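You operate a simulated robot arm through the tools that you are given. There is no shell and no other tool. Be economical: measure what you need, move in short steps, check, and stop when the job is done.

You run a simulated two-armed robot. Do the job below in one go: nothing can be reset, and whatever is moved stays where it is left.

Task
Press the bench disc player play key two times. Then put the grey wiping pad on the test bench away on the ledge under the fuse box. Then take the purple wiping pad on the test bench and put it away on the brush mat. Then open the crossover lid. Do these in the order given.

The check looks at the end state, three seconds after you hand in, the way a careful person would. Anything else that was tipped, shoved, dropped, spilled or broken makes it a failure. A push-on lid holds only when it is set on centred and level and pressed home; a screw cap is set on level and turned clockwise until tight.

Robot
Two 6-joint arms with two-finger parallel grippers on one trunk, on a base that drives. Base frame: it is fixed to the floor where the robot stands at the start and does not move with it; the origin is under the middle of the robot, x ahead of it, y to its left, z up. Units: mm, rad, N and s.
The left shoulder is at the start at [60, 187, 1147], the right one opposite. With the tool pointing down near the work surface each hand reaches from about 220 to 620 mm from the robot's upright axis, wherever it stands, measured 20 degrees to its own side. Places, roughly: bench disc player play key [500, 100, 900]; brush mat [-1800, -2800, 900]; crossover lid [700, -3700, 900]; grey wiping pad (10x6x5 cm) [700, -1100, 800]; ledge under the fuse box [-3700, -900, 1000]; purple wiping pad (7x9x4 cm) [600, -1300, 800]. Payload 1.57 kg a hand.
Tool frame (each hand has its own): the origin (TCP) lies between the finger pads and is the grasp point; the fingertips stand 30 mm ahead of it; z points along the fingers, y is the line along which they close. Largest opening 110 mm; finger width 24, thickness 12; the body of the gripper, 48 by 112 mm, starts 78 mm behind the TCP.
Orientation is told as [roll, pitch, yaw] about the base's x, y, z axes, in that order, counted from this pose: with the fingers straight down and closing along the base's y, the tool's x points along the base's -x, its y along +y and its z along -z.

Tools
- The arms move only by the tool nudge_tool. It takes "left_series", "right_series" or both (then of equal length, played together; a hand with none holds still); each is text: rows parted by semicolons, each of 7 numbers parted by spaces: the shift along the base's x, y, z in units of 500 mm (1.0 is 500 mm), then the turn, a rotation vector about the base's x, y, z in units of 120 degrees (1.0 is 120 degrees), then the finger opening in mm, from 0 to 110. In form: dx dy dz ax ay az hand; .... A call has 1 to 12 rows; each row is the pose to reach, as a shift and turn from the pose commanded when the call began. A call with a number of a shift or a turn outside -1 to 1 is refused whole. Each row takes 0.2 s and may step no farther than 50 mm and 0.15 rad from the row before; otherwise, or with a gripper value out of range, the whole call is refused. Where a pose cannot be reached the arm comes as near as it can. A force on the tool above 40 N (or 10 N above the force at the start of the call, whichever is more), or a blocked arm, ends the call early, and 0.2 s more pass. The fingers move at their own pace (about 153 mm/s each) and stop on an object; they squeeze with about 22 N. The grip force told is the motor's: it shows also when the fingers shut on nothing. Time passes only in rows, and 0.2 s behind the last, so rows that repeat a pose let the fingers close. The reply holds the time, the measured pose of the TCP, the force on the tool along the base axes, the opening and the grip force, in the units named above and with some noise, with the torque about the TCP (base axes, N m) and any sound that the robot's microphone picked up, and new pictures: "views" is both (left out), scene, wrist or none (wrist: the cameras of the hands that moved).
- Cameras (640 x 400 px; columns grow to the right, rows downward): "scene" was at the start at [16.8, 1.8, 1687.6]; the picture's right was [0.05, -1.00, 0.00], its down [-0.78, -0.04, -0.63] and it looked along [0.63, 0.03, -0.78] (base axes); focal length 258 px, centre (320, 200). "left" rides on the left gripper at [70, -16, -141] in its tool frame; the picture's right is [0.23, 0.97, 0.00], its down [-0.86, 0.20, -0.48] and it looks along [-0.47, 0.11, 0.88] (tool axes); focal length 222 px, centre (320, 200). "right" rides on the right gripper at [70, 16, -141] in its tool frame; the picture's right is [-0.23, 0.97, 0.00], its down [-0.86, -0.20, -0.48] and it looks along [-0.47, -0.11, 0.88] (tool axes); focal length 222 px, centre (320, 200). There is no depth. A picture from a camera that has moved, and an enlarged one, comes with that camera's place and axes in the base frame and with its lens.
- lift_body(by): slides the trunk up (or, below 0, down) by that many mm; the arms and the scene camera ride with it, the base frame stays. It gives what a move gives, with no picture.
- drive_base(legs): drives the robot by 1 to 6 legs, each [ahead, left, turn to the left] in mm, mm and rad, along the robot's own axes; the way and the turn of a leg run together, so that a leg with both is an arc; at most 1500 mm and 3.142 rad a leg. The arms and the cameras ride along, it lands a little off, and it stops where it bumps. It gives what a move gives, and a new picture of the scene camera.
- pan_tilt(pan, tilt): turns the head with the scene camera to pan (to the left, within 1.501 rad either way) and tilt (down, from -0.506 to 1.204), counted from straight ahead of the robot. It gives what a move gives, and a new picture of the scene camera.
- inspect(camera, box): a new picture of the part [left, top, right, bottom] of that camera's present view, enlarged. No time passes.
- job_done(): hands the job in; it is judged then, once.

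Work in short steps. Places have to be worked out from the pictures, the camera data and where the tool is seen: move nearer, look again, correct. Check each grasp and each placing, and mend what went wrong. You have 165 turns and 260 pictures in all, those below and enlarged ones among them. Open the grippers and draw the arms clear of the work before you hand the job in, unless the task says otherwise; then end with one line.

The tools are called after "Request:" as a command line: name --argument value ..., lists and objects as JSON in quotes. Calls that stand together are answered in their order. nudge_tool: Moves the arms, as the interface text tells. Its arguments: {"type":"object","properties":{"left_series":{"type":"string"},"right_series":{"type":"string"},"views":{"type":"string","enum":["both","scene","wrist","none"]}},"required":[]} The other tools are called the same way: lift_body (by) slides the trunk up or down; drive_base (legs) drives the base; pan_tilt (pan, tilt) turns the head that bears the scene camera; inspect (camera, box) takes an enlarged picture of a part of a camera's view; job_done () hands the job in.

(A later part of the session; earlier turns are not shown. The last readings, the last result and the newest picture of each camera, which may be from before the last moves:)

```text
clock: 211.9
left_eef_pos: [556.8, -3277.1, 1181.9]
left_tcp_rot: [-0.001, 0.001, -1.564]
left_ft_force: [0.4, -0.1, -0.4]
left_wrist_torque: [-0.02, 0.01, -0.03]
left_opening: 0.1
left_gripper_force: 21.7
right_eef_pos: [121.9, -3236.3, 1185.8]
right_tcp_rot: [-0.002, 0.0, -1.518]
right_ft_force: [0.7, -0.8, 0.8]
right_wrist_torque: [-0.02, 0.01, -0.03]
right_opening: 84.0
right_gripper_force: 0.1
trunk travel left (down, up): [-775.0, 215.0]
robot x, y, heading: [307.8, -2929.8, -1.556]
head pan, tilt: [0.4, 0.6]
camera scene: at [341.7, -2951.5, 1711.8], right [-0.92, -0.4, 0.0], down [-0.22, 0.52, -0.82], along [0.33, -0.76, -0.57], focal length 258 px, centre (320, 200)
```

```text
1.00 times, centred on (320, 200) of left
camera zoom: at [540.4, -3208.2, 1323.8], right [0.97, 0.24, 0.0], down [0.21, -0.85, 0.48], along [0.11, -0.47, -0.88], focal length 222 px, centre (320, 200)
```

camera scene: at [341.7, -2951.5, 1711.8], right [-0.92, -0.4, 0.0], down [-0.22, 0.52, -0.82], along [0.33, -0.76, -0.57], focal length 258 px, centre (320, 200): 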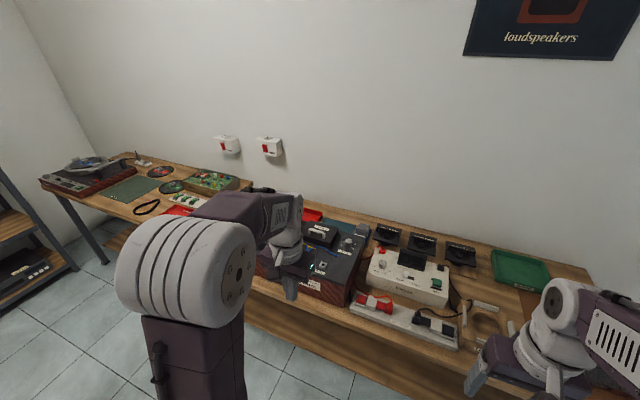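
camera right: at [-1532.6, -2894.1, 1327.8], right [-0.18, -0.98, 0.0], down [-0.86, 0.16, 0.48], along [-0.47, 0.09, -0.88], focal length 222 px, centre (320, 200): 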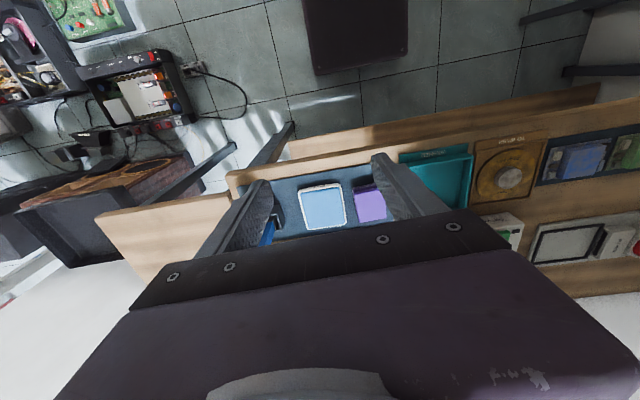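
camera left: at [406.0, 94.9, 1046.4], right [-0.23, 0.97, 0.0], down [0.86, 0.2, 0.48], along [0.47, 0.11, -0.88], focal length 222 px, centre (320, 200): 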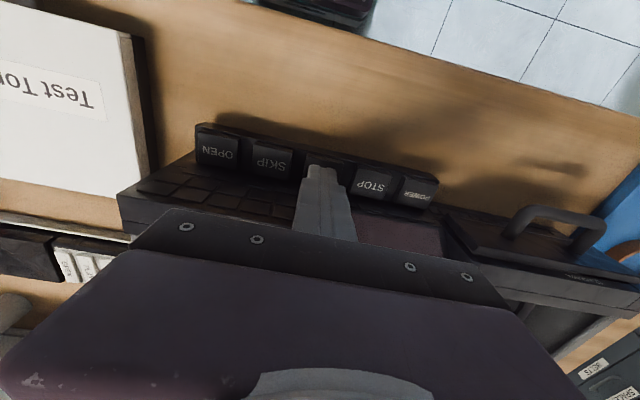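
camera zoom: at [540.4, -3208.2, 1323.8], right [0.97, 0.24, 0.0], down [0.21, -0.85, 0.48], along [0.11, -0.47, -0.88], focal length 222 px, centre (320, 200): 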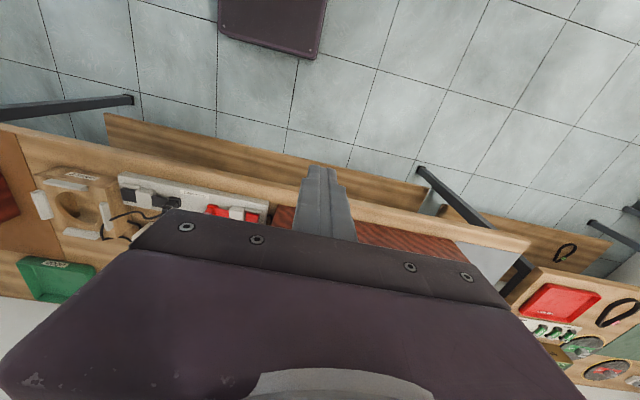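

The crossover lid is a raised black cover with a bar handle and label on top of the speaker cabinet. I strafe left 330 to face it and look from above.

Request:
drive_base --legs '[[0, 430, 0]]'

Request:
pan_tilt --pan 0.0 --tilt 0.75

```text
clock: 214.5
left_eef_pos: [985.8, -3269.0, 1182.0]
left_tcp_rot: [0.004, 0.001, -1.552]
left_ft_force: [-0.2, 0.4, 0.1]
left_wrist_torque: [-0.01, 0.0, 0.04]
left_opening: 0.0
left_gripper_force: 21.1
right_eef_pos: [550.5, -3233.0, 1186.9]
right_tcp_rot: [-0.002, 0.002, -1.506]
right_ft_force: [-0.4, 0.2, 0.0]
right_wrist_torque: [0.02, -0.01, 0.0]
right_opening: 83.9
right_gripper_force: 0.1
trunk travel left (down, up): [-775.0, 215.0]
robot x, y, heading: [733.3, -2925.5, -1.552]
head pan, tilt: [0.4, 0.6]
camera scene: at [767.1, -2945.4, 1711.9], right [-0.91, -0.41, 0.0], down [-0.23, 0.52, -0.83], along [0.34, -0.75, -0.56], focal length 258 px, centre (320, 200)
```

scene: 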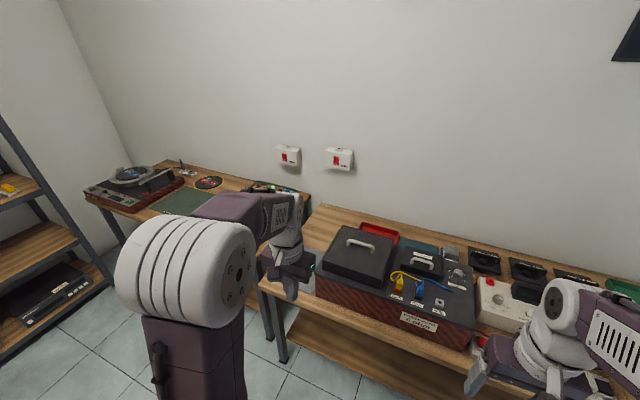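

```text
clock: 215.3
left_eef_pos: [988.4, -3270.0, 1181.8]
left_tcp_rot: [-0.001, 0.001, -1.55]
left_ft_force: [0.7, -0.5, -0.3]
left_wrist_torque: [-0.01, 0.0, 0.01]
left_opening: 0.0
left_gripper_force: 21.1
right_eef_pos: [552.3, -3232.2, 1186.4]
right_tcp_rot: [-0.003, 0.0, -1.506]
right_ft_force: [0.3, 0.3, 0.8]
right_wrist_torque: [0.01, 0.0, -0.02]
right_opening: 83.8
right_gripper_force: 0.0
trunk travel left (down, up): [-775.0, 215.0]
robot x, y, heading: [733.1, -2925.0, -1.553]
head pan, tilt: [0.0, 0.75]
camera scene: at [735.1, -2947.5, 1699.0], right [-1.0, -0.02, 0.0], down [-0.01, 0.68, -0.73], along [0.01, -0.73, -0.68], focal length 258 px, centre (320, 200)
```

scene: 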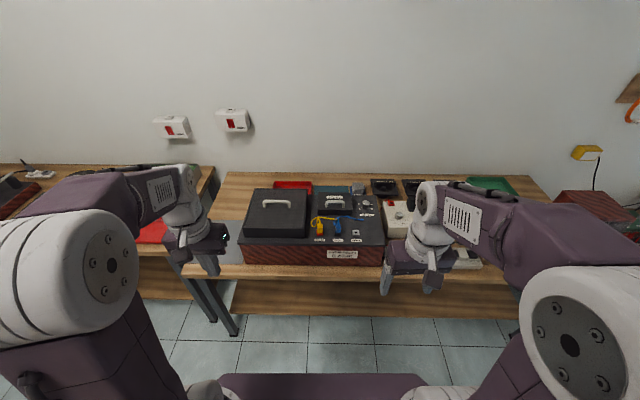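

Now a clear view; I enlarge the box to read it: two lids with handles are visible.

Request:
inspect --camera "scene" --box '[230, 170, 400, 276]'

Request:
inspect --camera "scene" --box '[300, 180, 380, 250]'

```text
3.76 times, centred on (315, 223) of scene
camera zoom: at [735.1, -2947.5, 1699.0], right [-1.0, -0.02, 0.0], down [-0.01, 0.68, -0.73], along [0.01, -0.73, -0.68], focal length 972 px, centre (339, 113)
```

zoom: 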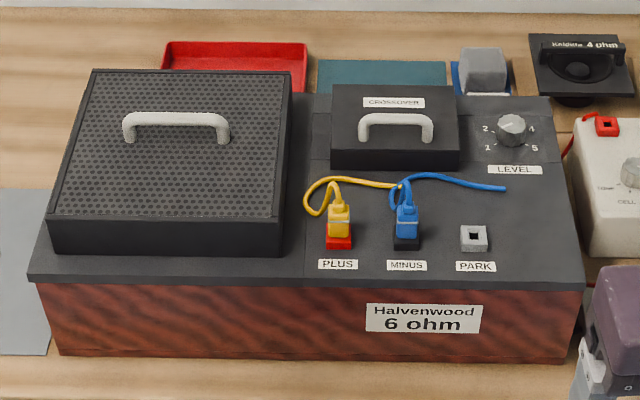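

```text
5.71 times, centred on (340, 215) of scene
camera zoom: at [735.1, -2947.5, 1699.0], right [-1.0, -0.02, 0.0], down [-0.01, 0.68, -0.73], along [0.01, -0.73, -0.68], focal length 1476 px, centre (206, 114)
```

zoom: 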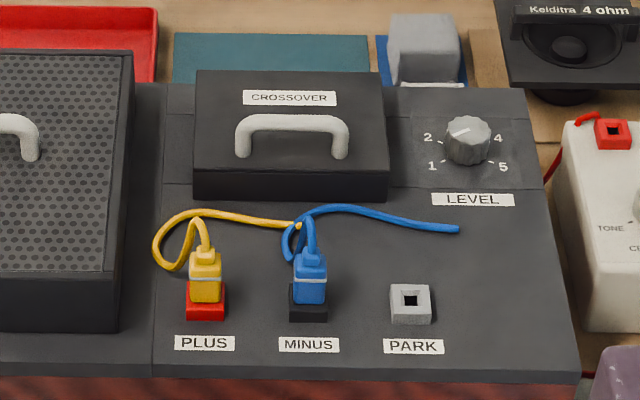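

The crossover lid has a bar handle along x, set toward the front, so the hinge is likely at the back. I move nearer (bench front at y≈-3490) with the right shoulder facing it, and view from the right wrist.

Request:
drive_base --legs '[[0, 110, 0], [225, 0, -0.015]]'

Request:
inspect --camera "right" --box '[0, 0, 640, 400]'

```text
clock: 217.8
left_eef_pos: [1092.2, -3487.7, 1181.7]
left_tcp_rot: [-0.001, -0.002, -1.568]
left_ft_force: [-0.1, 0.2, 0.1]
left_wrist_torque: [-0.04, 0.01, -0.02]
left_opening: 0.0
left_gripper_force: 21.6
right_eef_pos: [657.3, -3442.2, 1185.0]
right_tcp_rot: [-0.001, 0.0, -1.522]
right_ft_force: [0.4, -0.2, -0.3]
right_wrist_torque: [0.01, 0.01, 0.01]
right_opening: 84.0
right_gripper_force: 0.0
trunk travel left (down, up): [-775.0, 215.0]
robot x, y, heading: [843.9, -3138.8, -1.568]
head pan, tilt: [0.0, 0.75]
camera scene: at [844.1, -3160.5, 1699.0], right [-1.0, 0.0, 0.0], down [0.0, 0.68, -0.73], along [0.0, -0.73, -0.68], focal length 258 px, centre (320, 200)
```

scene: 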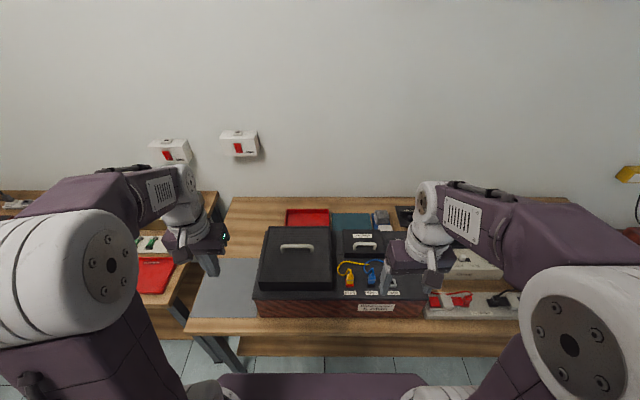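

```text
1.00 times, centred on (320, 200) of right
camera zoom: at [671.0, -3371.6, 1327.8], right [0.98, -0.18, 0.0], down [-0.16, -0.86, 0.48], along [-0.09, -0.47, -0.88], focal length 222 px, centre (320, 200)
```

zoom: 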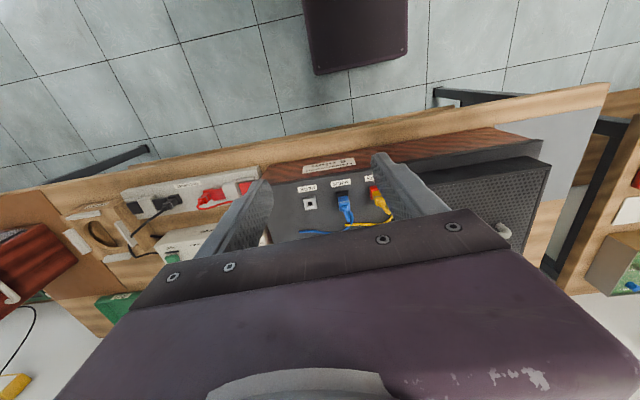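

Handle bar triangulates to (687,-3674,1015), spanning ~77 mm in x. I can take it by its two ends closing along x, which also allows it to pivot. I move above it with fingers at 100 mm.

Request:
nudge_tool --right_series "0.01 -0.08 0 0 0 -0.01 100; 0.03 -0.17 0 0 0 -0.023 100; 0.05 -0.26 -0.01 0 0 -0.023 100; 0.06 -0.34 -0.04 0 0 -0.023 100; 0.06 -0.41 -0.08 0 0 -0.023 100; 0.06 -0.464 -0.14 0 0 -0.023 100; 0.06 -0.464 -0.18 0 0 -0.023 100" --views "both"

Request:
inspect --camera "scene" --box '[310, 190, 430, 290]'

```text
clock: 219.4
left_eef_pos: [1092.4, -3489.3, 1182.0]
left_tcp_rot: [0.0, 0.002, -1.567]
left_ft_force: [-0.2, 1.0, -0.4]
left_wrist_torque: [-0.02, 0.01, 0.0]
left_opening: 0.0
left_gripper_force: 21.1
right_eef_pos: [688.3, -3677.8, 1097.6]
right_tcp_rot: [-0.003, 0.002, -1.571]
right_ft_force: [-0.7, 0.2, 0.0]
right_wrist_torque: [-0.01, 0.0, -0.01]
right_opening: 100.0
right_gripper_force: 0.1
trunk travel left (down, up): [-775.0, 215.0]
robot x, y, heading: [845.0, -3137.7, -1.568]
head pan, tilt: [0.0, 0.75]
camera scene: at [843.9, -3162.6, 1699.0], right [-1.0, 0.0, 0.0], down [0.0, 0.68, -0.73], along [0.0, -0.73, -0.68], focal length 258 px, centre (320, 200)
camera right: at [704.8, -3607.6, 1240.0], right [0.97, -0.23, 0.0], down [-0.2, -0.86, 0.48], along [-0.11, -0.47, -0.88], focal length 222 px, centre (320, 200)
```

scene: 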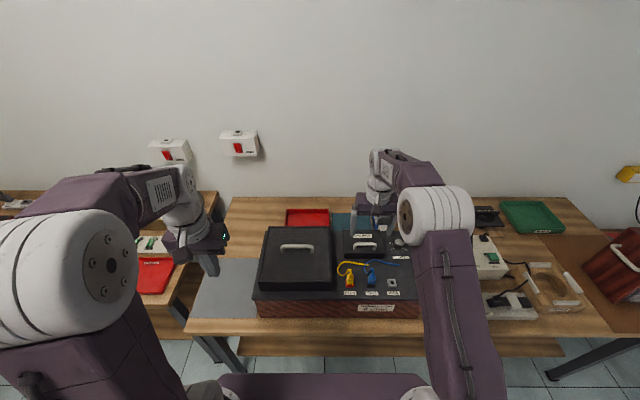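
right: 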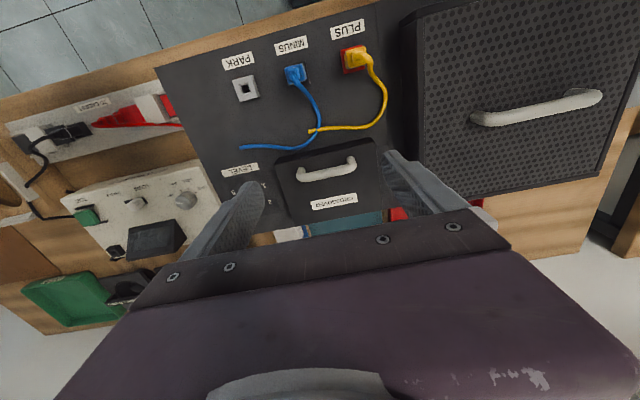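

```text
4.00 times, centred on (370, 240) of scene
camera zoom: at [843.9, -3162.6, 1699.0], right [-1.0, 0.0, 0.0], down [0.0, 0.68, -0.73], along [0.0, -0.73, -0.68], focal length 1033 px, centre (120, 40)
```

zoom: 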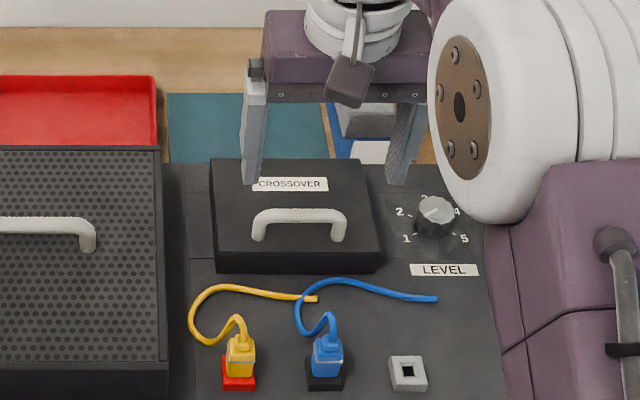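

Better estimate from wrist + scene: handle bar at (693,-3693,1004), lid top ≈975, lid depth back to y≈-3781. I correct and descend to TCP z≈1014.

Request:
nudge_tool --right_series "0.01 -0.03 -0.04 0 0 0 100; 0.01 -0.03 -0.1 0 0 0 100; 0.01 -0.03 -0.14 0 0 0 100; 0.01 -0.03 -0.166 0 0 0 100" --views "wrist"

Request:
inspect --camera "scene" --box '[310, 190, 430, 290]'

```text
clock: 220.4
left_eef_pos: [1090.9, -3489.0, 1180.3]
left_tcp_rot: [-0.001, 0.002, -1.569]
left_ft_force: [-0.7, -0.1, 0.3]
left_wrist_torque: [0.03, -0.01, -0.02]
left_opening: 0.2
left_gripper_force: 20.9
right_eef_pos: [691.1, -3692.0, 1010.4]
right_tcp_rot: [-0.001, 0.002, -1.57]
right_ft_force: [0.3, -0.4, 0.9]
right_wrist_torque: [0.0, 0.0, 0.02]
right_opening: 100.2
right_gripper_force: 0.0
trunk travel left (down, up): [-775.0, 215.0]
robot x, y, heading: [842.0, -3139.1, -1.57]
head pan, tilt: [0.0, 0.75]
camera right: at [708.7, -3622.8, 1152.8], right [0.97, -0.23, 0.0], down [-0.2, -0.86, 0.48], along [-0.11, -0.46, -0.88], focal length 222 px, centre (320, 200)
```

right: 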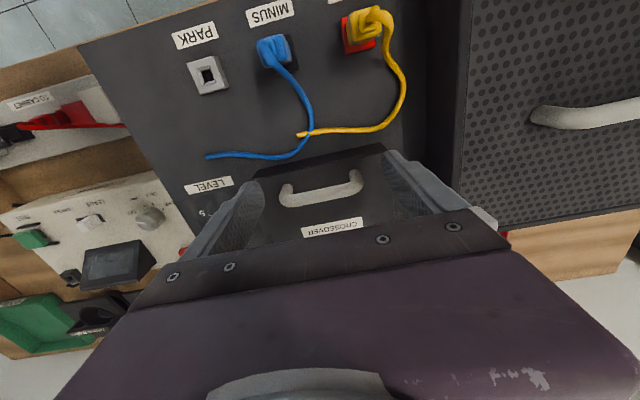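

```text
4.00 times, centred on (370, 240) of scene
camera zoom: at [843.8, -3164.5, 1698.9], right [-1.0, 0.0, 0.0], down [0.0, 0.68, -0.73], along [0.0, -0.73, -0.68], focal length 1033 px, centre (120, 40)
```

zoom: 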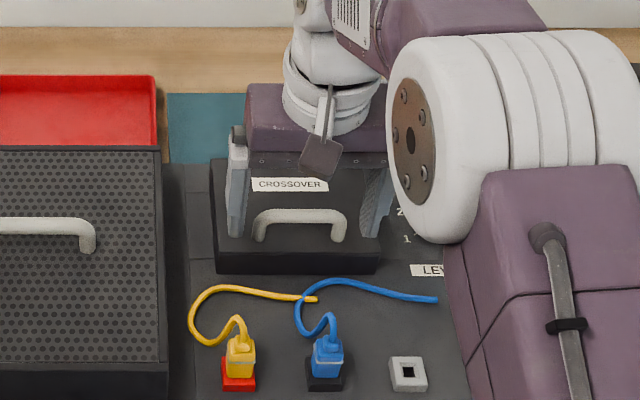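

Fingers straddle the handle ends at the right height. Close.

Request:
nudge_tool --right_series "0 0 0 0 0 0 85; 0 0 0 0 0 0 60; 0 0 0 0 0 0 50; 0 0 0 0 0 0 50" --views "wrist"

```text
clock: 221.4
left_eef_pos: [1092.6, -3488.5, 1183.3]
left_tcp_rot: [0.001, 0.001, -1.567]
left_ft_force: [0.4, 0.1, 0.2]
left_wrist_torque: [-0.04, -0.04, 0.0]
left_opening: 0.1
left_gripper_force: 21.5
right_eef_pos: [691.4, -3691.9, 1011.5]
right_tcp_rot: [0.0, 0.004, -1.57]
right_ft_force: [0.1, 0.5, -0.4]
right_wrist_torque: [-0.03, -0.02, -0.03]
right_opening: 50.0
right_gripper_force: 0.1
trunk travel left (down, up): [-775.0, 215.0]
robot x, y, heading: [845.8, -3137.0, -1.566]
head pan, tilt: [0.0, 0.75]
camera right: at [708.6, -3622.0, 1153.3], right [0.97, -0.23, 0.0], down [-0.2, -0.86, 0.48], along [-0.11, -0.46, -0.88], focal length 222 px, centre (320, 200)
```

right: 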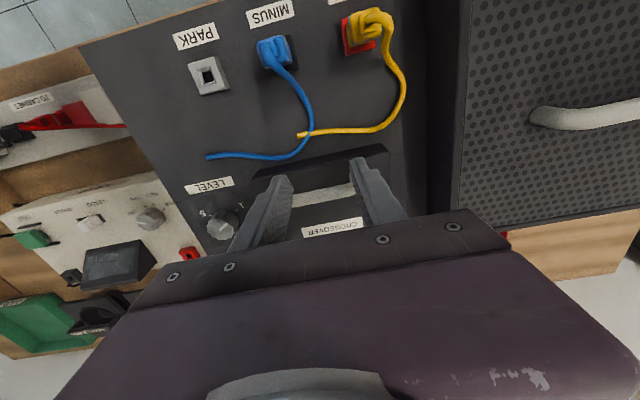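

The fingers closed past the handle without gripping. I enlarge both views to see where they are relative to the bar.

Request:
inspect --camera "right" --box '[220, 130, 420, 255]'

Request:
inspect --camera "scene" --box '[340, 210, 420, 270]'

```text
3.20 times, centred on (320, 192) of right
camera zoom: at [708.6, -3622.0, 1153.3], right [0.97, -0.23, 0.0], down [-0.2, -0.86, 0.48], along [-0.11, -0.46, -0.88], focal length 711 px, centre (320, 224)
```

zoom: 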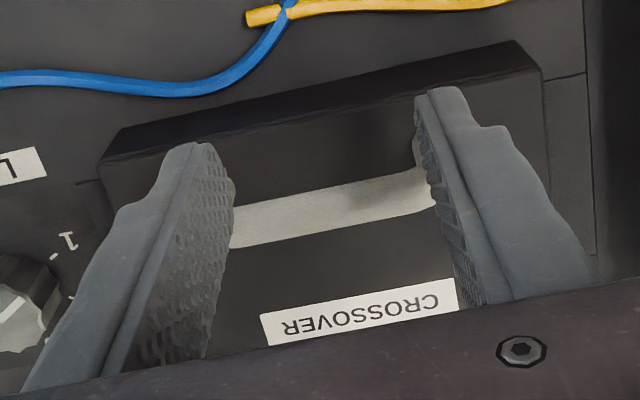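

```text
6.67 times, centred on (380, 240) of scene
camera zoom: at [843.9, -3163.3, 1698.9], right [-1.0, 0.0, 0.0], down [0.0, 0.68, -0.73], along [0.0, -0.73, -0.68], focal length 1722 px, centre (-80, -67)
```

zoom: 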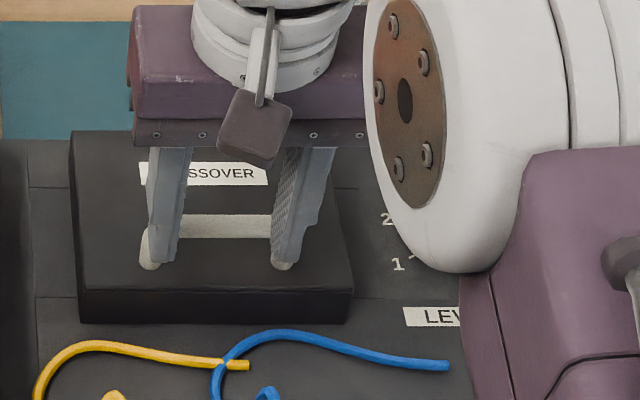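

The evidence (no contact, bar hidden behind fingertips in both views) puts the bar about 18 mm further back and lower: y≈-3711, z≈977. I open, move back and descend to TCP z≈988 carefully.

Request:
nudge_tool --right_series "0 0 0.02 0 0 0 80; 0 0 0.02 0 0 0 100; 0 -0.04 0.02 0 0 0 100; 0 -0.04 0 0 0 0 100; 0 -0.04 -0.02 0 0 0 100; 0 -0.04 -0.03 0 0 0 100; 0 -0.04 -0.038 0 0 0 100" --views "wrist"

Request:
inspect --camera "scene" --box '[340, 210, 420, 270]'

```text
clock: 223.0
left_eef_pos: [1092.7, -3488.0, 1181.9]
left_tcp_rot: [-0.001, 0.0, -1.568]
left_ft_force: [0.0, 0.6, 0.3]
left_wrist_torque: [0.03, 0.01, -0.02]
left_opening: 0.0
left_gripper_force: 21.6
right_eef_pos: [692.5, -3710.8, 992.3]
right_tcp_rot: [-0.001, 0.002, -1.571]
right_ft_force: [-0.1, 0.5, -0.8]
right_wrist_torque: [-0.03, 0.01, 0.01]
right_opening: 100.0
right_gripper_force: 0.0
trunk travel left (down, up): [-775.0, 215.0]
robot x, y, heading: [839.9, -3137.2, -1.565]
head pan, tilt: [0.0, 0.75]
camera right: at [709.5, -3641.4, 1134.0], right [0.97, -0.23, 0.0], down [-0.2, -0.86, 0.48], along [-0.11, -0.47, -0.88], focal length 222 px, centre (320, 200)
```

right: 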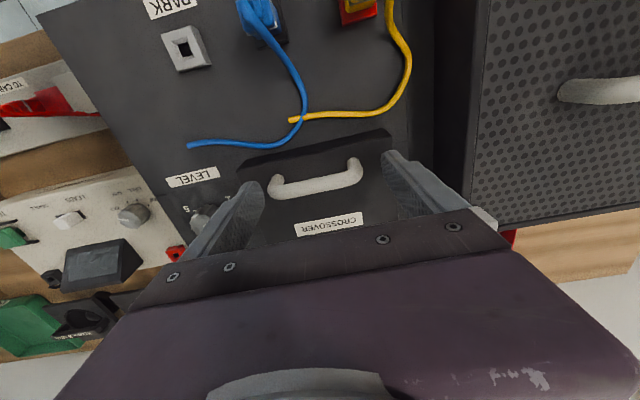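

```text
6.67 times, centred on (380, 240) of scene
camera zoom: at [843.8, -3163.2, 1699.0], right [-1.0, 0.0, 0.0], down [0.0, 0.68, -0.73], along [0.0, -0.73, -0.68], focal length 1722 px, centre (-80, -67)
```

zoom: 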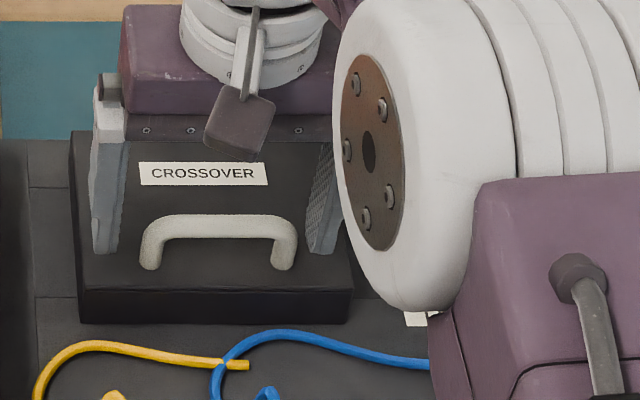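

Now tips sit level with the handle feet. I lower 4 mm more and close.

Request:
nudge_tool --right_series "0 0 -0.008 0 0 0 100; 0 0 -0.008 0 0 0 80; 0 0 -0.008 0 0 0 60; 0 0 -0.008 0 0 0 50; 0 0 -0.008 0 0 0 50" --views "wrist"

```text
clock: 224.2
left_eef_pos: [1086.8, -3489.3, 1184.2]
left_tcp_rot: [0.005, -0.002, -1.568]
left_ft_force: [0.2, 0.1, -0.5]
left_wrist_torque: [-0.05, -0.01, -0.03]
left_opening: 0.0
left_gripper_force: 21.6
right_eef_pos: [687.4, -3712.4, 988.6]
right_tcp_rot: [-0.003, 0.0, -1.572]
right_ft_force: [-24.1, -1.4, 5.3]
right_wrist_torque: [-0.12, 1.0, -0.75]
right_opening: 80.1
right_gripper_force: 44.4
trunk travel left (down, up): [-775.0, 215.0]
robot x, y, heading: [845.3, -3138.9, -1.569]
head pan, tilt: [0.0, 0.75]
camera right: at [704.0, -3641.0, 1129.7], right [0.97, -0.23, 0.0], down [-0.2, -0.85, 0.48], along [-0.11, -0.47, -0.88], focal length 222 px, centre (320, 200)
```

right: 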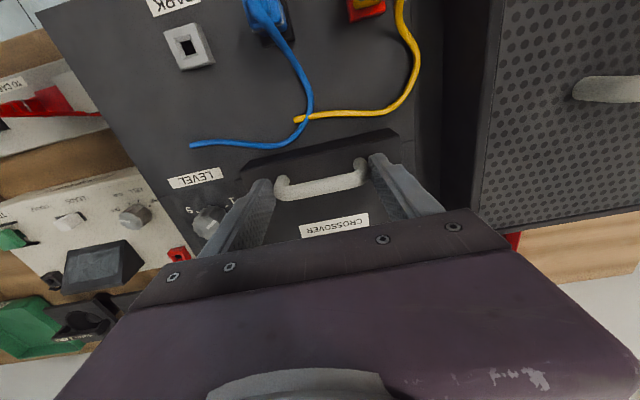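

Gripped (80 mm) but the hand pulls sideways −24 N; I shift 5 mm toward −x to centre, keeping the grip.

Request:
nudge_tool --right_series "-0.006 0 0 0 0 0 50; -0.01 0 0 0 0 0 50; -0.01 0 0 0 0 0 50" --views "none"

```text
clock: 225.0
left_eef_pos: [1089.4, -3488.0, 1182.7]
left_tcp_rot: [0.0, 0.0, -1.566]
left_ft_force: [-0.1, -0.3, 0.1]
left_wrist_torque: [-0.03, 0.01, 0.04]
left_opening: 0.0
left_gripper_force: 20.9
right_eef_pos: [687.3, -3710.5, 988.4]
right_tcp_rot: [0.001, 0.002, -1.571]
right_ft_force: [-11.3, 0.9, 2.8]
right_wrist_torque: [-0.21, 0.31, -0.66]
right_opening: 80.2
right_gripper_force: 44.8
trunk travel left (down, up): [-775.0, 215.0]
robot x, y, heading: [841.4, -3137.8, -1.57]
head pan, tilt: [0.0, 0.75]
```

Force halved. Now a small test lift of 6 mm to see whether the lid swings or lifts.

Request:
nudge_tool --right_series "-0.004 0 0.004 0 0 0 50; -0.004 0 0.008 0 0 0 50; -0.004 0 0.012 0 0 0 50; -0.004 0 0.016 0 0 0 50" --views "wrist"

Request:
inspect --camera "scene" --box '[340, 210, 420, 270]'

```text
clock: 226.0
left_eef_pos: [1092.2, -3490.5, 1181.5]
left_tcp_rot: [0.001, 0.004, -1.568]
left_ft_force: [-0.2, 0.3, -1.0]
left_wrist_torque: [0.01, 0.0, -0.04]
left_opening: 0.0
left_gripper_force: 21.2
right_eef_pos: [686.2, -3714.9, 995.1]
right_tcp_rot: [-0.003, 0.005, -1.569]
right_ft_force: [5.0, -3.0, -15.8]
right_wrist_torque: [1.08, -0.47, 0.34]
right_opening: 79.9
right_gripper_force: 44.7
trunk travel left (down, up): [-775.0, 215.0]
robot x, y, heading: [845.1, -3141.3, -1.563]
head pan, tilt: [0.0, 0.75]
camera right: at [703.7, -3644.5, 1136.8], right [0.97, -0.23, 0.0], down [-0.2, -0.86, 0.48], along [-0.11, -0.46, -0.88], focal length 222 px, centre (320, 200)
```

right: 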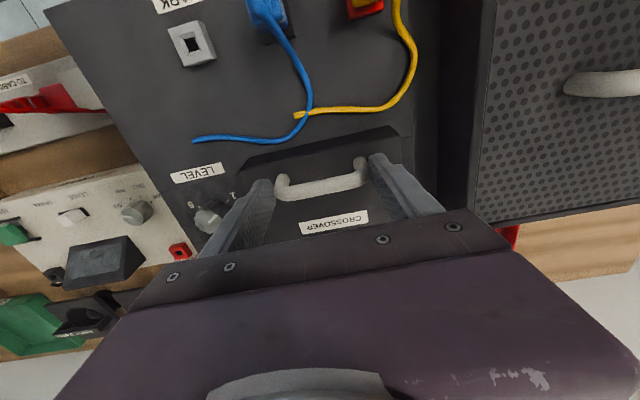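

```text
6.67 times, centred on (380, 240) of scene
camera zoom: at [844.3, -3167.3, 1698.8], right [-1.0, 0.0, 0.0], down [0.0, 0.68, -0.73], along [0.0, -0.73, -0.68], focal length 1722 px, centre (-80, -67)
```

zoom: 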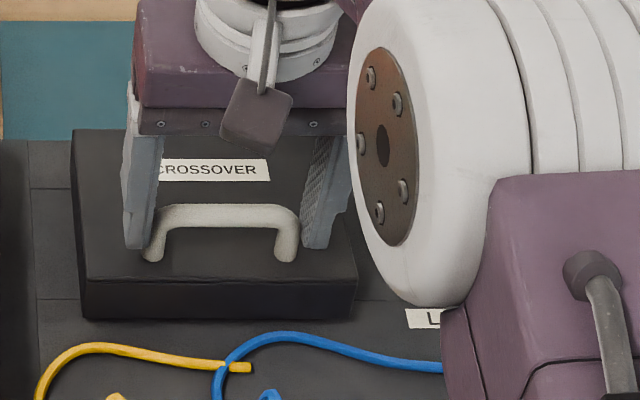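

The lid's front edge rises: it is hinged at the back. The full arc needs more reach than I have here, so I set it back down, release, and will move the base ~75 mm closer first.

Request:
nudge_tool --right_series "0 0 -0.006 0 0 0 50; 0 0 -0.012 0 0 0 50; 0 0 -0.016 0 0 0 50; 0 0 -0.016 0 0 0 90; 0 0 -0.016 0 0 0 100; 0 0 0.03 0 0 0 100; 0 0 0.1 0 0 0 100; 0 0 0.18 0 0 0 100; 0 0.05 0.25 0 0 0 100" --views "both"

```text
clock: 228.0
left_eef_pos: [1091.2, -3487.2, 1181.9]
left_tcp_rot: [0.0, -0.001, -1.566]
left_ft_force: [-0.3, 0.9, -0.1]
left_wrist_torque: [-0.01, -0.04, 0.0]
left_opening: 0.0
left_gripper_force: 20.9
right_eef_pos: [682.0, -3685.4, 1126.0]
right_tcp_rot: [-0.001, 0.001, -1.571]
right_ft_force: [-1.3, 0.7, -0.4]
right_wrist_torque: [-0.04, 0.0, 0.01]
right_opening: 99.9
right_gripper_force: 0.1
trunk travel left (down, up): [-775.0, 215.0]
robot x, y, heading: [841.0, -3134.1, -1.565]
head pan, tilt: [0.0, 0.75]
camera scene: at [844.1, -3160.5, 1698.9], right [-1.0, 0.0, 0.0], down [0.0, 0.68, -0.73], along [0.0, -0.73, -0.68], focal length 258 px, centre (320, 200)
camera right: at [700.0, -3615.4, 1267.8], right [0.97, -0.23, 0.0], down [-0.2, -0.85, 0.48], along [-0.11, -0.47, -0.88], focal length 222 px, centre (320, 200)
```

scene: 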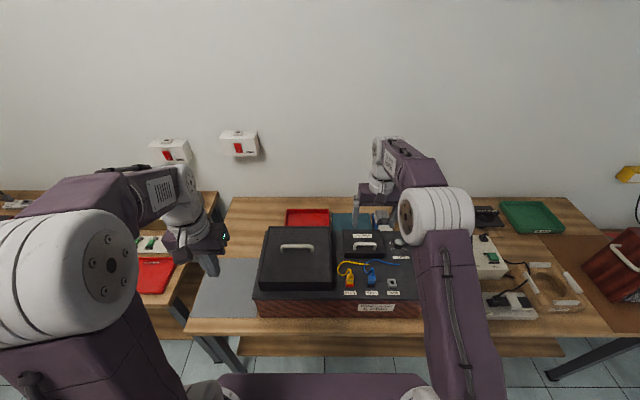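
right: 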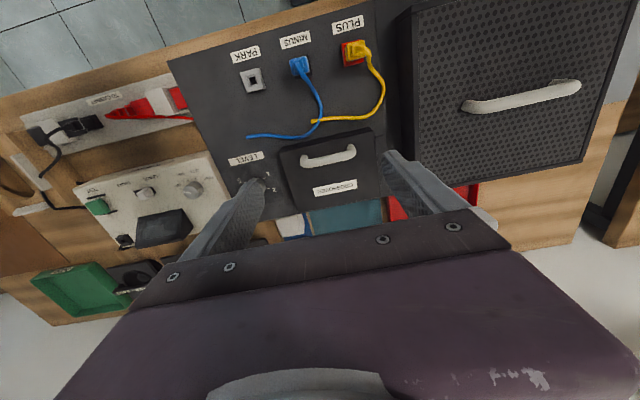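

Lid closed and free. I creep the base 75 mm forward (bench front ≈ −3518, torso front would be ≈ −3480).

Request:
drive_base --legs '[[75, 0, 0]]'

Request:
inspect --camera "right" --box '[0, 0, 640, 400]'

```text
clock: 229.0
left_eef_pos: [1092.2, -3560.6, 1183.4]
left_tcp_rot: [0.0, -0.002, -1.571]
left_ft_force: [0.9, 0.3, 0.0]
left_wrist_torque: [-0.02, -0.01, 0.01]
left_opening: 0.1
left_gripper_force: 21.6
right_eef_pos: [681.8, -3758.5, 1128.2]
right_tcp_rot: [-0.001, -0.001, -1.572]
right_ft_force: [0.2, 0.2, -0.5]
right_wrist_torque: [-0.03, 0.02, -0.02]
right_opening: 100.0
right_gripper_force: 0.1
trunk travel left (down, up): [-775.0, 215.0]
robot x, y, heading: [839.2, -3211.0, -1.564]
head pan, tilt: [0.0, 0.75]
camera scene: at [844.1, -3232.8, 1699.1], right [-1.0, 0.0, 0.0], down [0.0, 0.68, -0.73], along [0.0, -0.73, -0.68], focal length 258 px, centre (320, 200)
```

scene: 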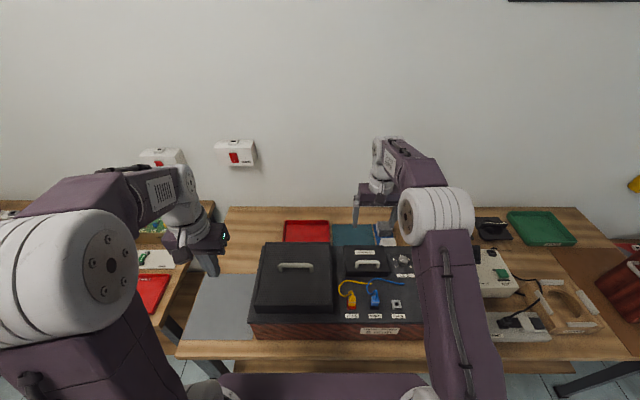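

```text
1.00 times, centred on (320, 200) of right
camera zoom: at [699.8, -3688.5, 1268.3], right [0.97, -0.23, 0.0], down [-0.2, -0.85, 0.48], along [-0.11, -0.47, -0.88], focal length 222 px, centre (320, 200)
```

zoom: 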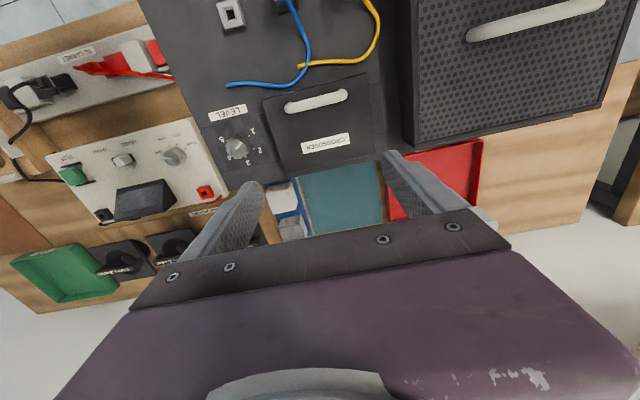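

Good margin. I regrasp the handle at (686,-3711), TCP z 988.

Request:
nudge_tool --right_series "0.009 0.07 -0.04 0 0 0 100; 0.009 0.095 -0.11 0 0 0 100; 0.009 0.095 -0.18 0 0 0 100; 0.009 0.095 -0.24 0 0 0 100; 0.009 0.095 -0.28 0 0 0 100; 0.009 0.095 -0.28 0 0 0 100; 0.009 0.095 -0.28 0 0 0 80; 0.009 0.095 -0.28 0 0 0 65; 0.009 0.095 -0.28 0 0 0 65" --views "wrist"

Request:
inspect --camera "scene" --box '[330, 220, 430, 295]'

```text
clock: 231.0
left_eef_pos: [1092.7, -3564.8, 1181.5]
left_tcp_rot: [-0.001, 0.0, -1.57]
left_ft_force: [-0.3, -0.4, -0.3]
left_wrist_torque: [0.05, -0.03, 0.04]
left_opening: 0.0
left_gripper_force: 20.7
right_eef_pos: [686.8, -3717.3, 984.9]
right_tcp_rot: [-0.001, 0.001, -1.571]
right_ft_force: [3.7, -0.9, -2.9]
right_wrist_torque: [0.11, -0.25, 0.09]
right_opening: 80.4
right_gripper_force: 45.4
trunk travel left (down, up): [-775.0, 215.0]
robot x, y, heading: [844.2, -3212.6, -1.577]
head pan, tilt: [0.0, 0.75]
camera right: at [704.2, -3647.5, 1125.7], right [0.97, -0.23, 0.0], down [-0.2, -0.86, 0.48], along [-0.11, -0.46, -0.88], focal length 222 px, centre (320, 200)
```

right: 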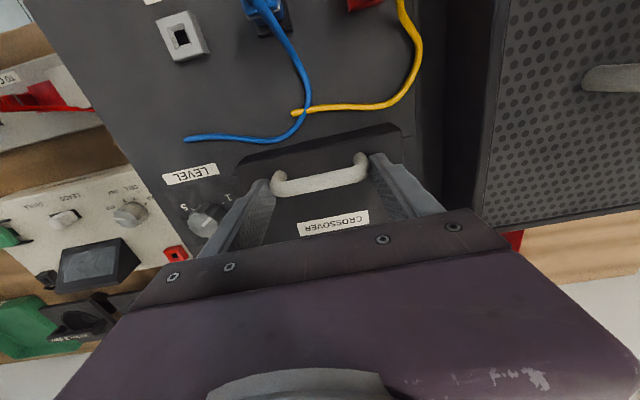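

```text
5.33 times, centred on (380, 258) of scene
camera zoom: at [844.7, -3239.2, 1698.9], right [-1.0, 0.0, 0.0], down [0.0, 0.68, -0.73], along [0.0, -0.73, -0.68], focal length 1377 px, centre (0, -107)
```

zoom: 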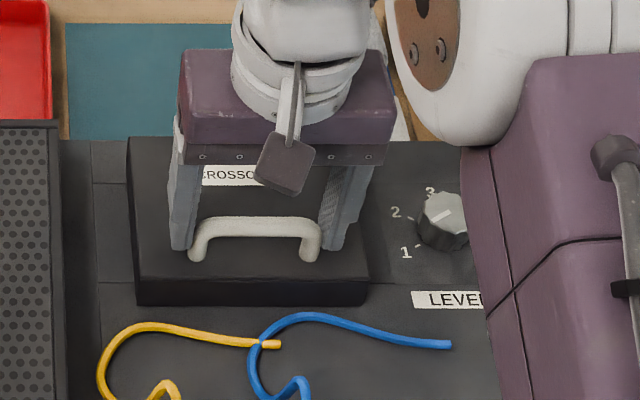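

Balanced grip. I follow the hinge arc up to about 25°, tool upright so the handle pivots in the pads.

Request:
nudge_tool --right_series "0 -0.009 0.015 0 0 0 65; 0 -0.018 0.03 0 0 0 65; 0 -0.03 0.044 0 0 0 65; 0 -0.042 0.056 0 0 0 65; 0 -0.055 0.068 0 0 0 65" --views "wrist"

Request:
inspect --camera "scene" --box '[330, 220, 430, 295]'

```text
clock: 232.2
left_eef_pos: [1093.0, -3563.8, 1182.3]
left_tcp_rot: [-0.002, -0.001, -1.569]
left_ft_force: [-0.1, -0.1, -0.1]
left_wrist_torque: [0.0, -0.01, 0.06]
left_opening: 0.2
left_gripper_force: 21.2
right_eef_pos: [687.2, -3741.9, 1020.8]
right_tcp_rot: [-0.004, 0.002, -1.573]
right_ft_force: [2.6, 11.3, -4.4]
right_wrist_torque: [1.47, -0.15, 0.0]
right_opening: 80.3
right_gripper_force: 45.0
trunk travel left (down, up): [-775.0, 215.0]
robot x, y, heading: [841.1, -3216.2, -1.572]
head pan, tilt: [0.0, 0.75]
camera right: at [704.1, -3671.2, 1161.6], right [0.97, -0.23, 0.0], down [-0.2, -0.86, 0.48], along [-0.11, -0.46, -0.88], focal length 222 px, centre (320, 200)
```

right: 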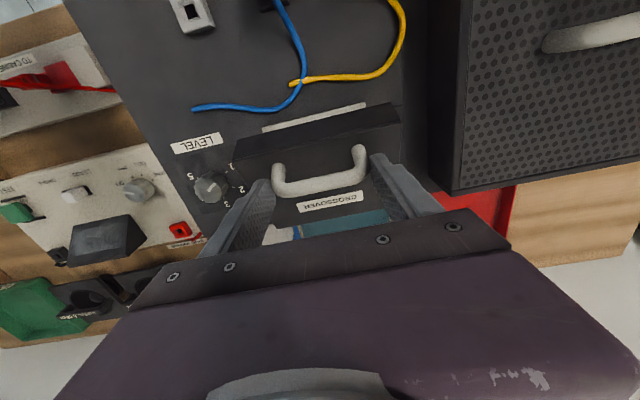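

```text
5.33 times, centred on (380, 258) of scene
camera zoom: at [844.2, -3236.4, 1699.0], right [-1.0, 0.0, 0.0], down [0.0, 0.68, -0.73], along [0.0, -0.73, -0.68], focal length 1377 px, centre (0, -107)
```

zoom: 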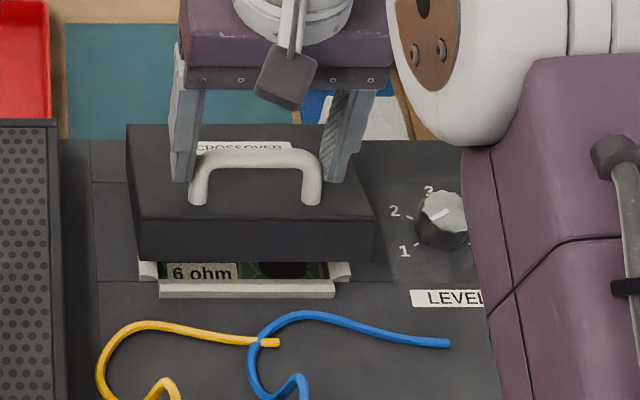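

The lid swings up with its inside visible. Slight back-pull force suggests a bit larger radius; I continue to about 50° while tilting the tool forward a little for reach.

Request:
nudge_tool --right_series "0 -0.009 0.011 0 0 0 65; 0 -0.017 0.021 -0.015 0 0 65; 0 -0.028 0.029 -0.03 0 0 65; 0 -0.039 0.036 -0.045 0 0 65; 0 -0.052 0.042 -0.06 0 0 65; 0 -0.064 0.047 -0.075 0 0 65; 0 -0.076 0.051 -0.09 0 0 65; 0 -0.089 0.055 -0.1 0 0 65" --views "wrist"

Request:
inspect --camera "scene" --box '[330, 200, 430, 290]'

```text
clock: 234.0
left_eef_pos: [1090.7, -3560.6, 1183.2]
left_tcp_rot: [0.0, -0.004, -1.57]
left_ft_force: [0.7, -0.1, 0.3]
left_wrist_torque: [0.02, 0.0, -0.04]
left_opening: 0.1
left_gripper_force: 21.2
right_eef_pos: [686.4, -3783.8, 1049.6]
right_tcp_rot: [-0.003, -0.212, -1.572]
right_ft_force: [-0.8, 13.7, 8.7]
right_wrist_torque: [1.75, -0.1, -0.07]
right_opening: 79.8
right_gripper_force: 45.3
trunk travel left (down, up): [-775.0, 215.0]
robot x, y, heading: [839.0, -3210.7, -1.57]
head pan, tilt: [0.0, 0.75]
camera right: at [703.9, -3685.5, 1173.0], right [0.97, -0.22, 0.05], down [-0.2, -0.74, 0.65], along [-0.11, -0.64, -0.76], focal length 222 px, centre (320, 200)
```

right: 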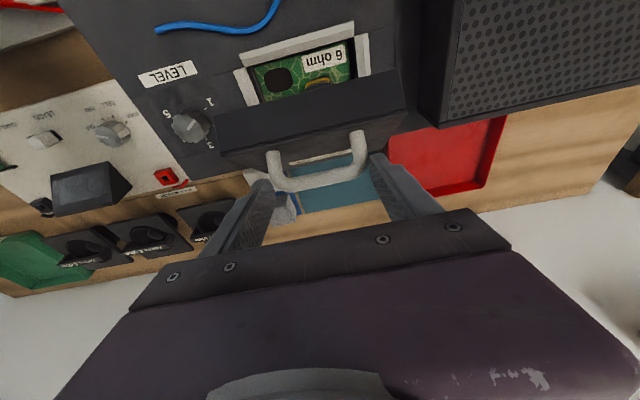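

```text
4.44 times, centred on (380, 245) of scene
camera zoom: at [844.2, -3232.6, 1699.1], right [-1.0, 0.0, 0.0], down [0.0, 0.68, -0.73], along [0.0, -0.73, -0.68], focal length 1148 px, centre (53, 0)
```

zoom: 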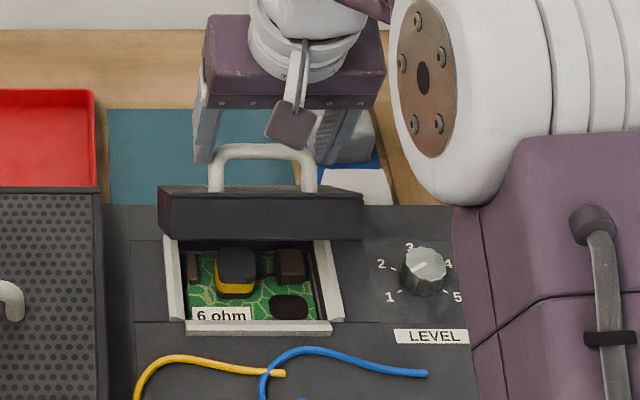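

Lid at about 50° and inside fully visible. I continue back along the arc toward ~80° with a bit more tilt.

Request:
nudge_tool --right_series "0 -0.012 0.004 -0.015 0 0 65; 0 -0.025 0.006 -0.03 0 0 65; 0 -0.038 0.008 -0.05 0 0 65; 0 -0.051 0.009 -0.07 0 0 65; 0 -0.064 0.009 -0.09 0 0 65; 0 -0.077 0.008 -0.11 0 0 65; 0 -0.09 0.006 -0.13 0 0 65; 0 -0.103 0.004 -0.15 0 0 65" --views "wrist"

Request:
inspect --camera "scene" --box '[330, 180, 430, 290]'

```text
clock: 235.8
left_eef_pos: [1091.2, -3564.0, 1182.0]
left_tcp_rot: [-0.001, -0.001, -1.567]
left_ft_force: [0.6, -0.2, 0.5]
left_wrist_torque: [-0.05, 0.01, -0.02]
left_opening: 0.0
left_gripper_force: 20.9
right_eef_pos: [686.2, -3837.9, 1048.6]
right_tcp_rot: [-0.001, -0.523, -1.572]
right_ft_force: [0.5, -0.1, -0.7]
right_wrist_torque: [-0.01, 0.0, 0.0]
right_opening: 65.1
right_gripper_force: 0.0
trunk travel left (down, up): [-775.0, 215.0]
robot x, y, heading: [841.4, -3213.7, -1.571]
head pan, tilt: [0.0, 0.75]
camera right: at [703.4, -3707.3, 1136.4], right [0.97, -0.2, 0.11], down [-0.2, -0.5, 0.84], along [-0.11, -0.84, -0.53], focal length 222 px, centre (320, 200)
```

right: 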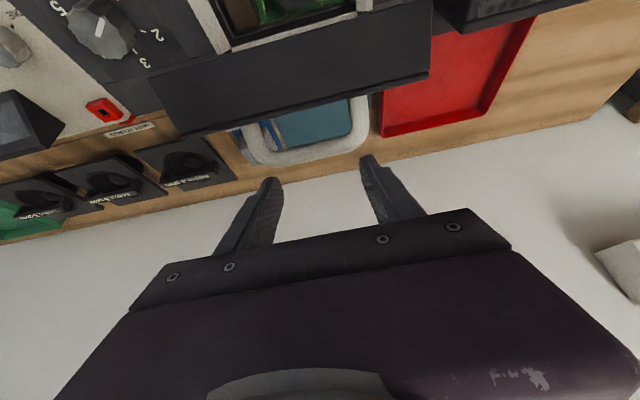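

```text
3.64 times, centred on (380, 235) of scene
camera zoom: at [844.0, -3238.6, 1698.9], right [-1.0, 0.0, 0.0], down [0.0, 0.68, -0.73], along [0.0, -0.73, -0.68], focal length 939 px, centre (102, 73)
```

zoom: 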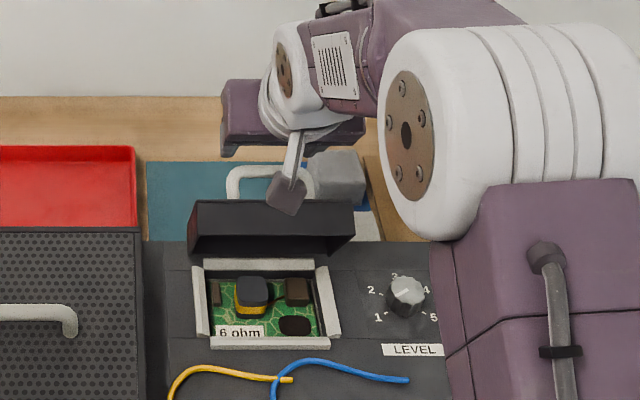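

The fingers slipped off the handle, but the lid stays up on its own at roughly 60–70°. I raise the hand clear, bring it in front with fingers shut, and look.

Request:
nudge_tool --right_series "0 0 0.08 0 0 0 65; 0 0 0.17 0 0 0 65; 0 0.02 0.26 0.04 0 0 40; 0 0.09 0.3 0.1 0 0 0; 0 0.17 0.31 0.16 0 0 0; 0 0.25 0.31 0.22 0 0 0; 0 0.33 0.31 0.25 0 0 0; 0 0.41 0.31 0.25 0 0 0; 0 0.47 0.31 0.25 0 0 0" --views "both"

Request:
inspect --camera "scene" --box '[320, 180, 440, 290]'

```text
clock: 237.8
left_eef_pos: [1090.8, -3562.7, 1181.9]
left_tcp_rot: [0.001, -0.001, -1.567]
left_ft_force: [0.2, 0.6, -0.2]
left_wrist_torque: [-0.03, -0.01, 0.02]
left_opening: 0.2
left_gripper_force: 21.5
right_eef_pos: [685.3, -3597.7, 1203.3]
right_tcp_rot: [-0.003, 0.003, -1.572]
right_ft_force: [-0.5, 1.1, -0.3]
right_wrist_torque: [0.0, -0.01, 0.0]
right_opening: 0.0
right_gripper_force: 20.9
trunk travel left (down, up): [-775.0, 215.0]
robot x, y, heading: [845.2, -3211.2, -1.567]
head pan, tilt: [0.0, 0.75]
camera scene: at [843.8, -3236.6, 1699.0], right [-1.0, 0.0, 0.0], down [0.0, 0.68, -0.73], along [0.0, -0.73, -0.68], focal length 258 px, centre (320, 200)
camera right: at [703.0, -3528.3, 1344.9], right [0.97, -0.23, 0.0], down [-0.2, -0.86, 0.48], along [-0.11, -0.46, -0.88], focal length 222 px, centre (320, 200)
```

scene: 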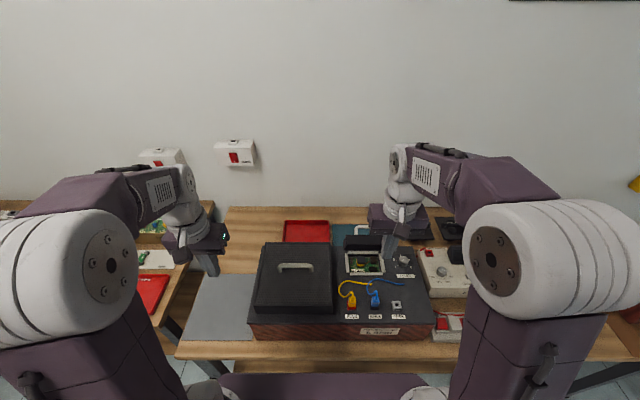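
right: 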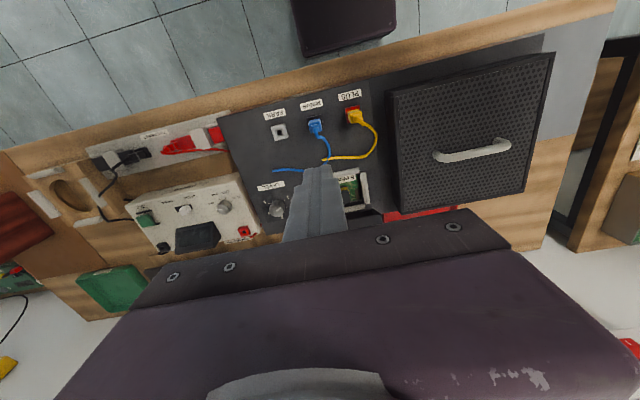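

```text
3.64 times, centred on (380, 235) of scene
camera zoom: at [843.8, -3236.6, 1699.0], right [-1.0, 0.0, 0.0], down [0.0, 0.68, -0.73], along [0.0, -0.73, -0.68], focal length 939 px, centre (102, 73)
```

zoom: 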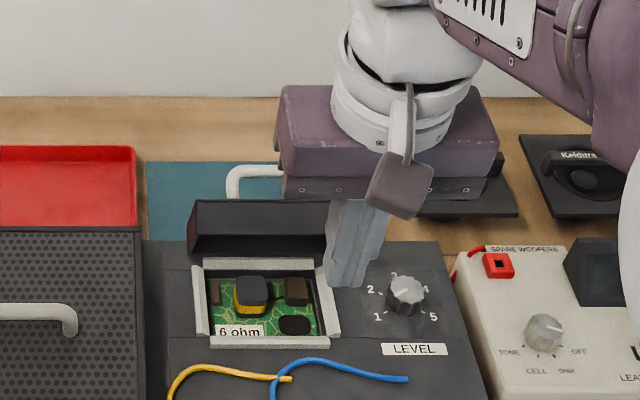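

The lid holds at ~62°. I lower the shut fingers in front of its underside (tip z≈1005, well above the board) and will push it back.

Request:
nudge_tool --right_series "0 -0.06 -0.04 0 0 0 0; 0 -0.12 -0.09 -0.03 0 0 0; 0 -0.17 -0.15 -0.06 0 0 0; 0 -0.19 -0.22 -0.08 0 0 0; 0 -0.2 -0.28 -0.1 0 0 0; 0 -0.2 -0.33 -0.1 0 0 0" --views "wrist"

Request:
inspect --camera "scene" --box '[320, 180, 440, 290]'

```text
clock: 239.2
left_eef_pos: [1092.8, -3564.1, 1181.6]
left_tcp_rot: [-0.001, 0.0, -1.569]
left_ft_force: [0.1, -0.4, -0.4]
left_wrist_torque: [-0.03, 0.01, 0.02]
left_opening: 0.1
left_gripper_force: 21.2
right_eef_pos: [684.1, -3701.6, 1038.5]
right_tcp_rot: [-0.001, -0.209, -1.571]
right_ft_force: [0.2, -1.1, -0.4]
right_wrist_torque: [0.0, 0.03, 0.01]
right_opening: 0.1
right_gripper_force: 22.0
trunk travel left (down, up): [-775.0, 215.0]
robot x, y, heading: [843.1, -3212.7, -1.569]
head pan, tilt: [0.0, 0.75]
camera right: at [702.0, -3604.0, 1162.5], right [0.97, -0.22, 0.04], down [-0.2, -0.74, 0.65], along [-0.11, -0.64, -0.76], focal length 222 px, centre (320, 200)
```

right: 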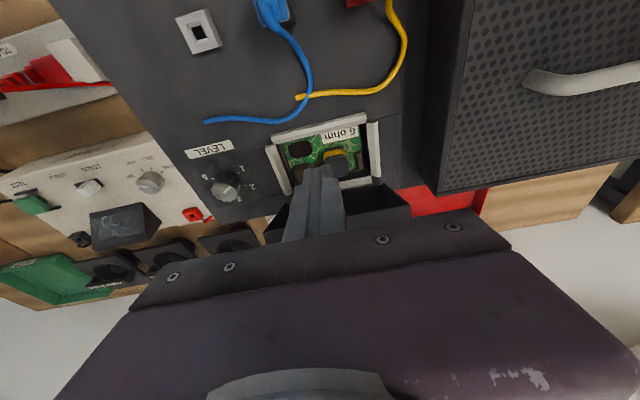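

```text
3.64 times, centred on (380, 235) of scene
camera zoom: at [843.9, -3238.9, 1699.0], right [-1.0, 0.0, 0.0], down [0.0, 0.68, -0.73], along [0.0, -0.73, -0.68], focal length 939 px, centre (102, 73)
```

zoom: 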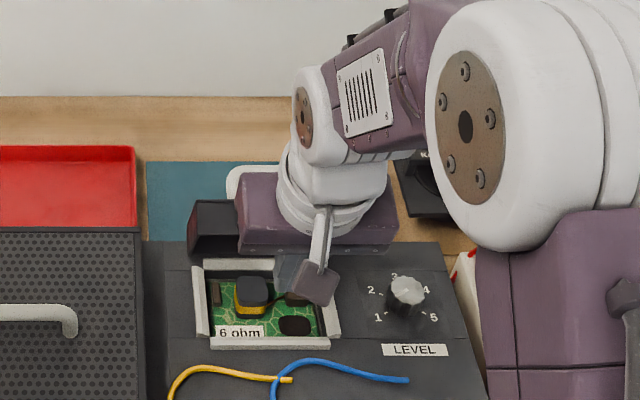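

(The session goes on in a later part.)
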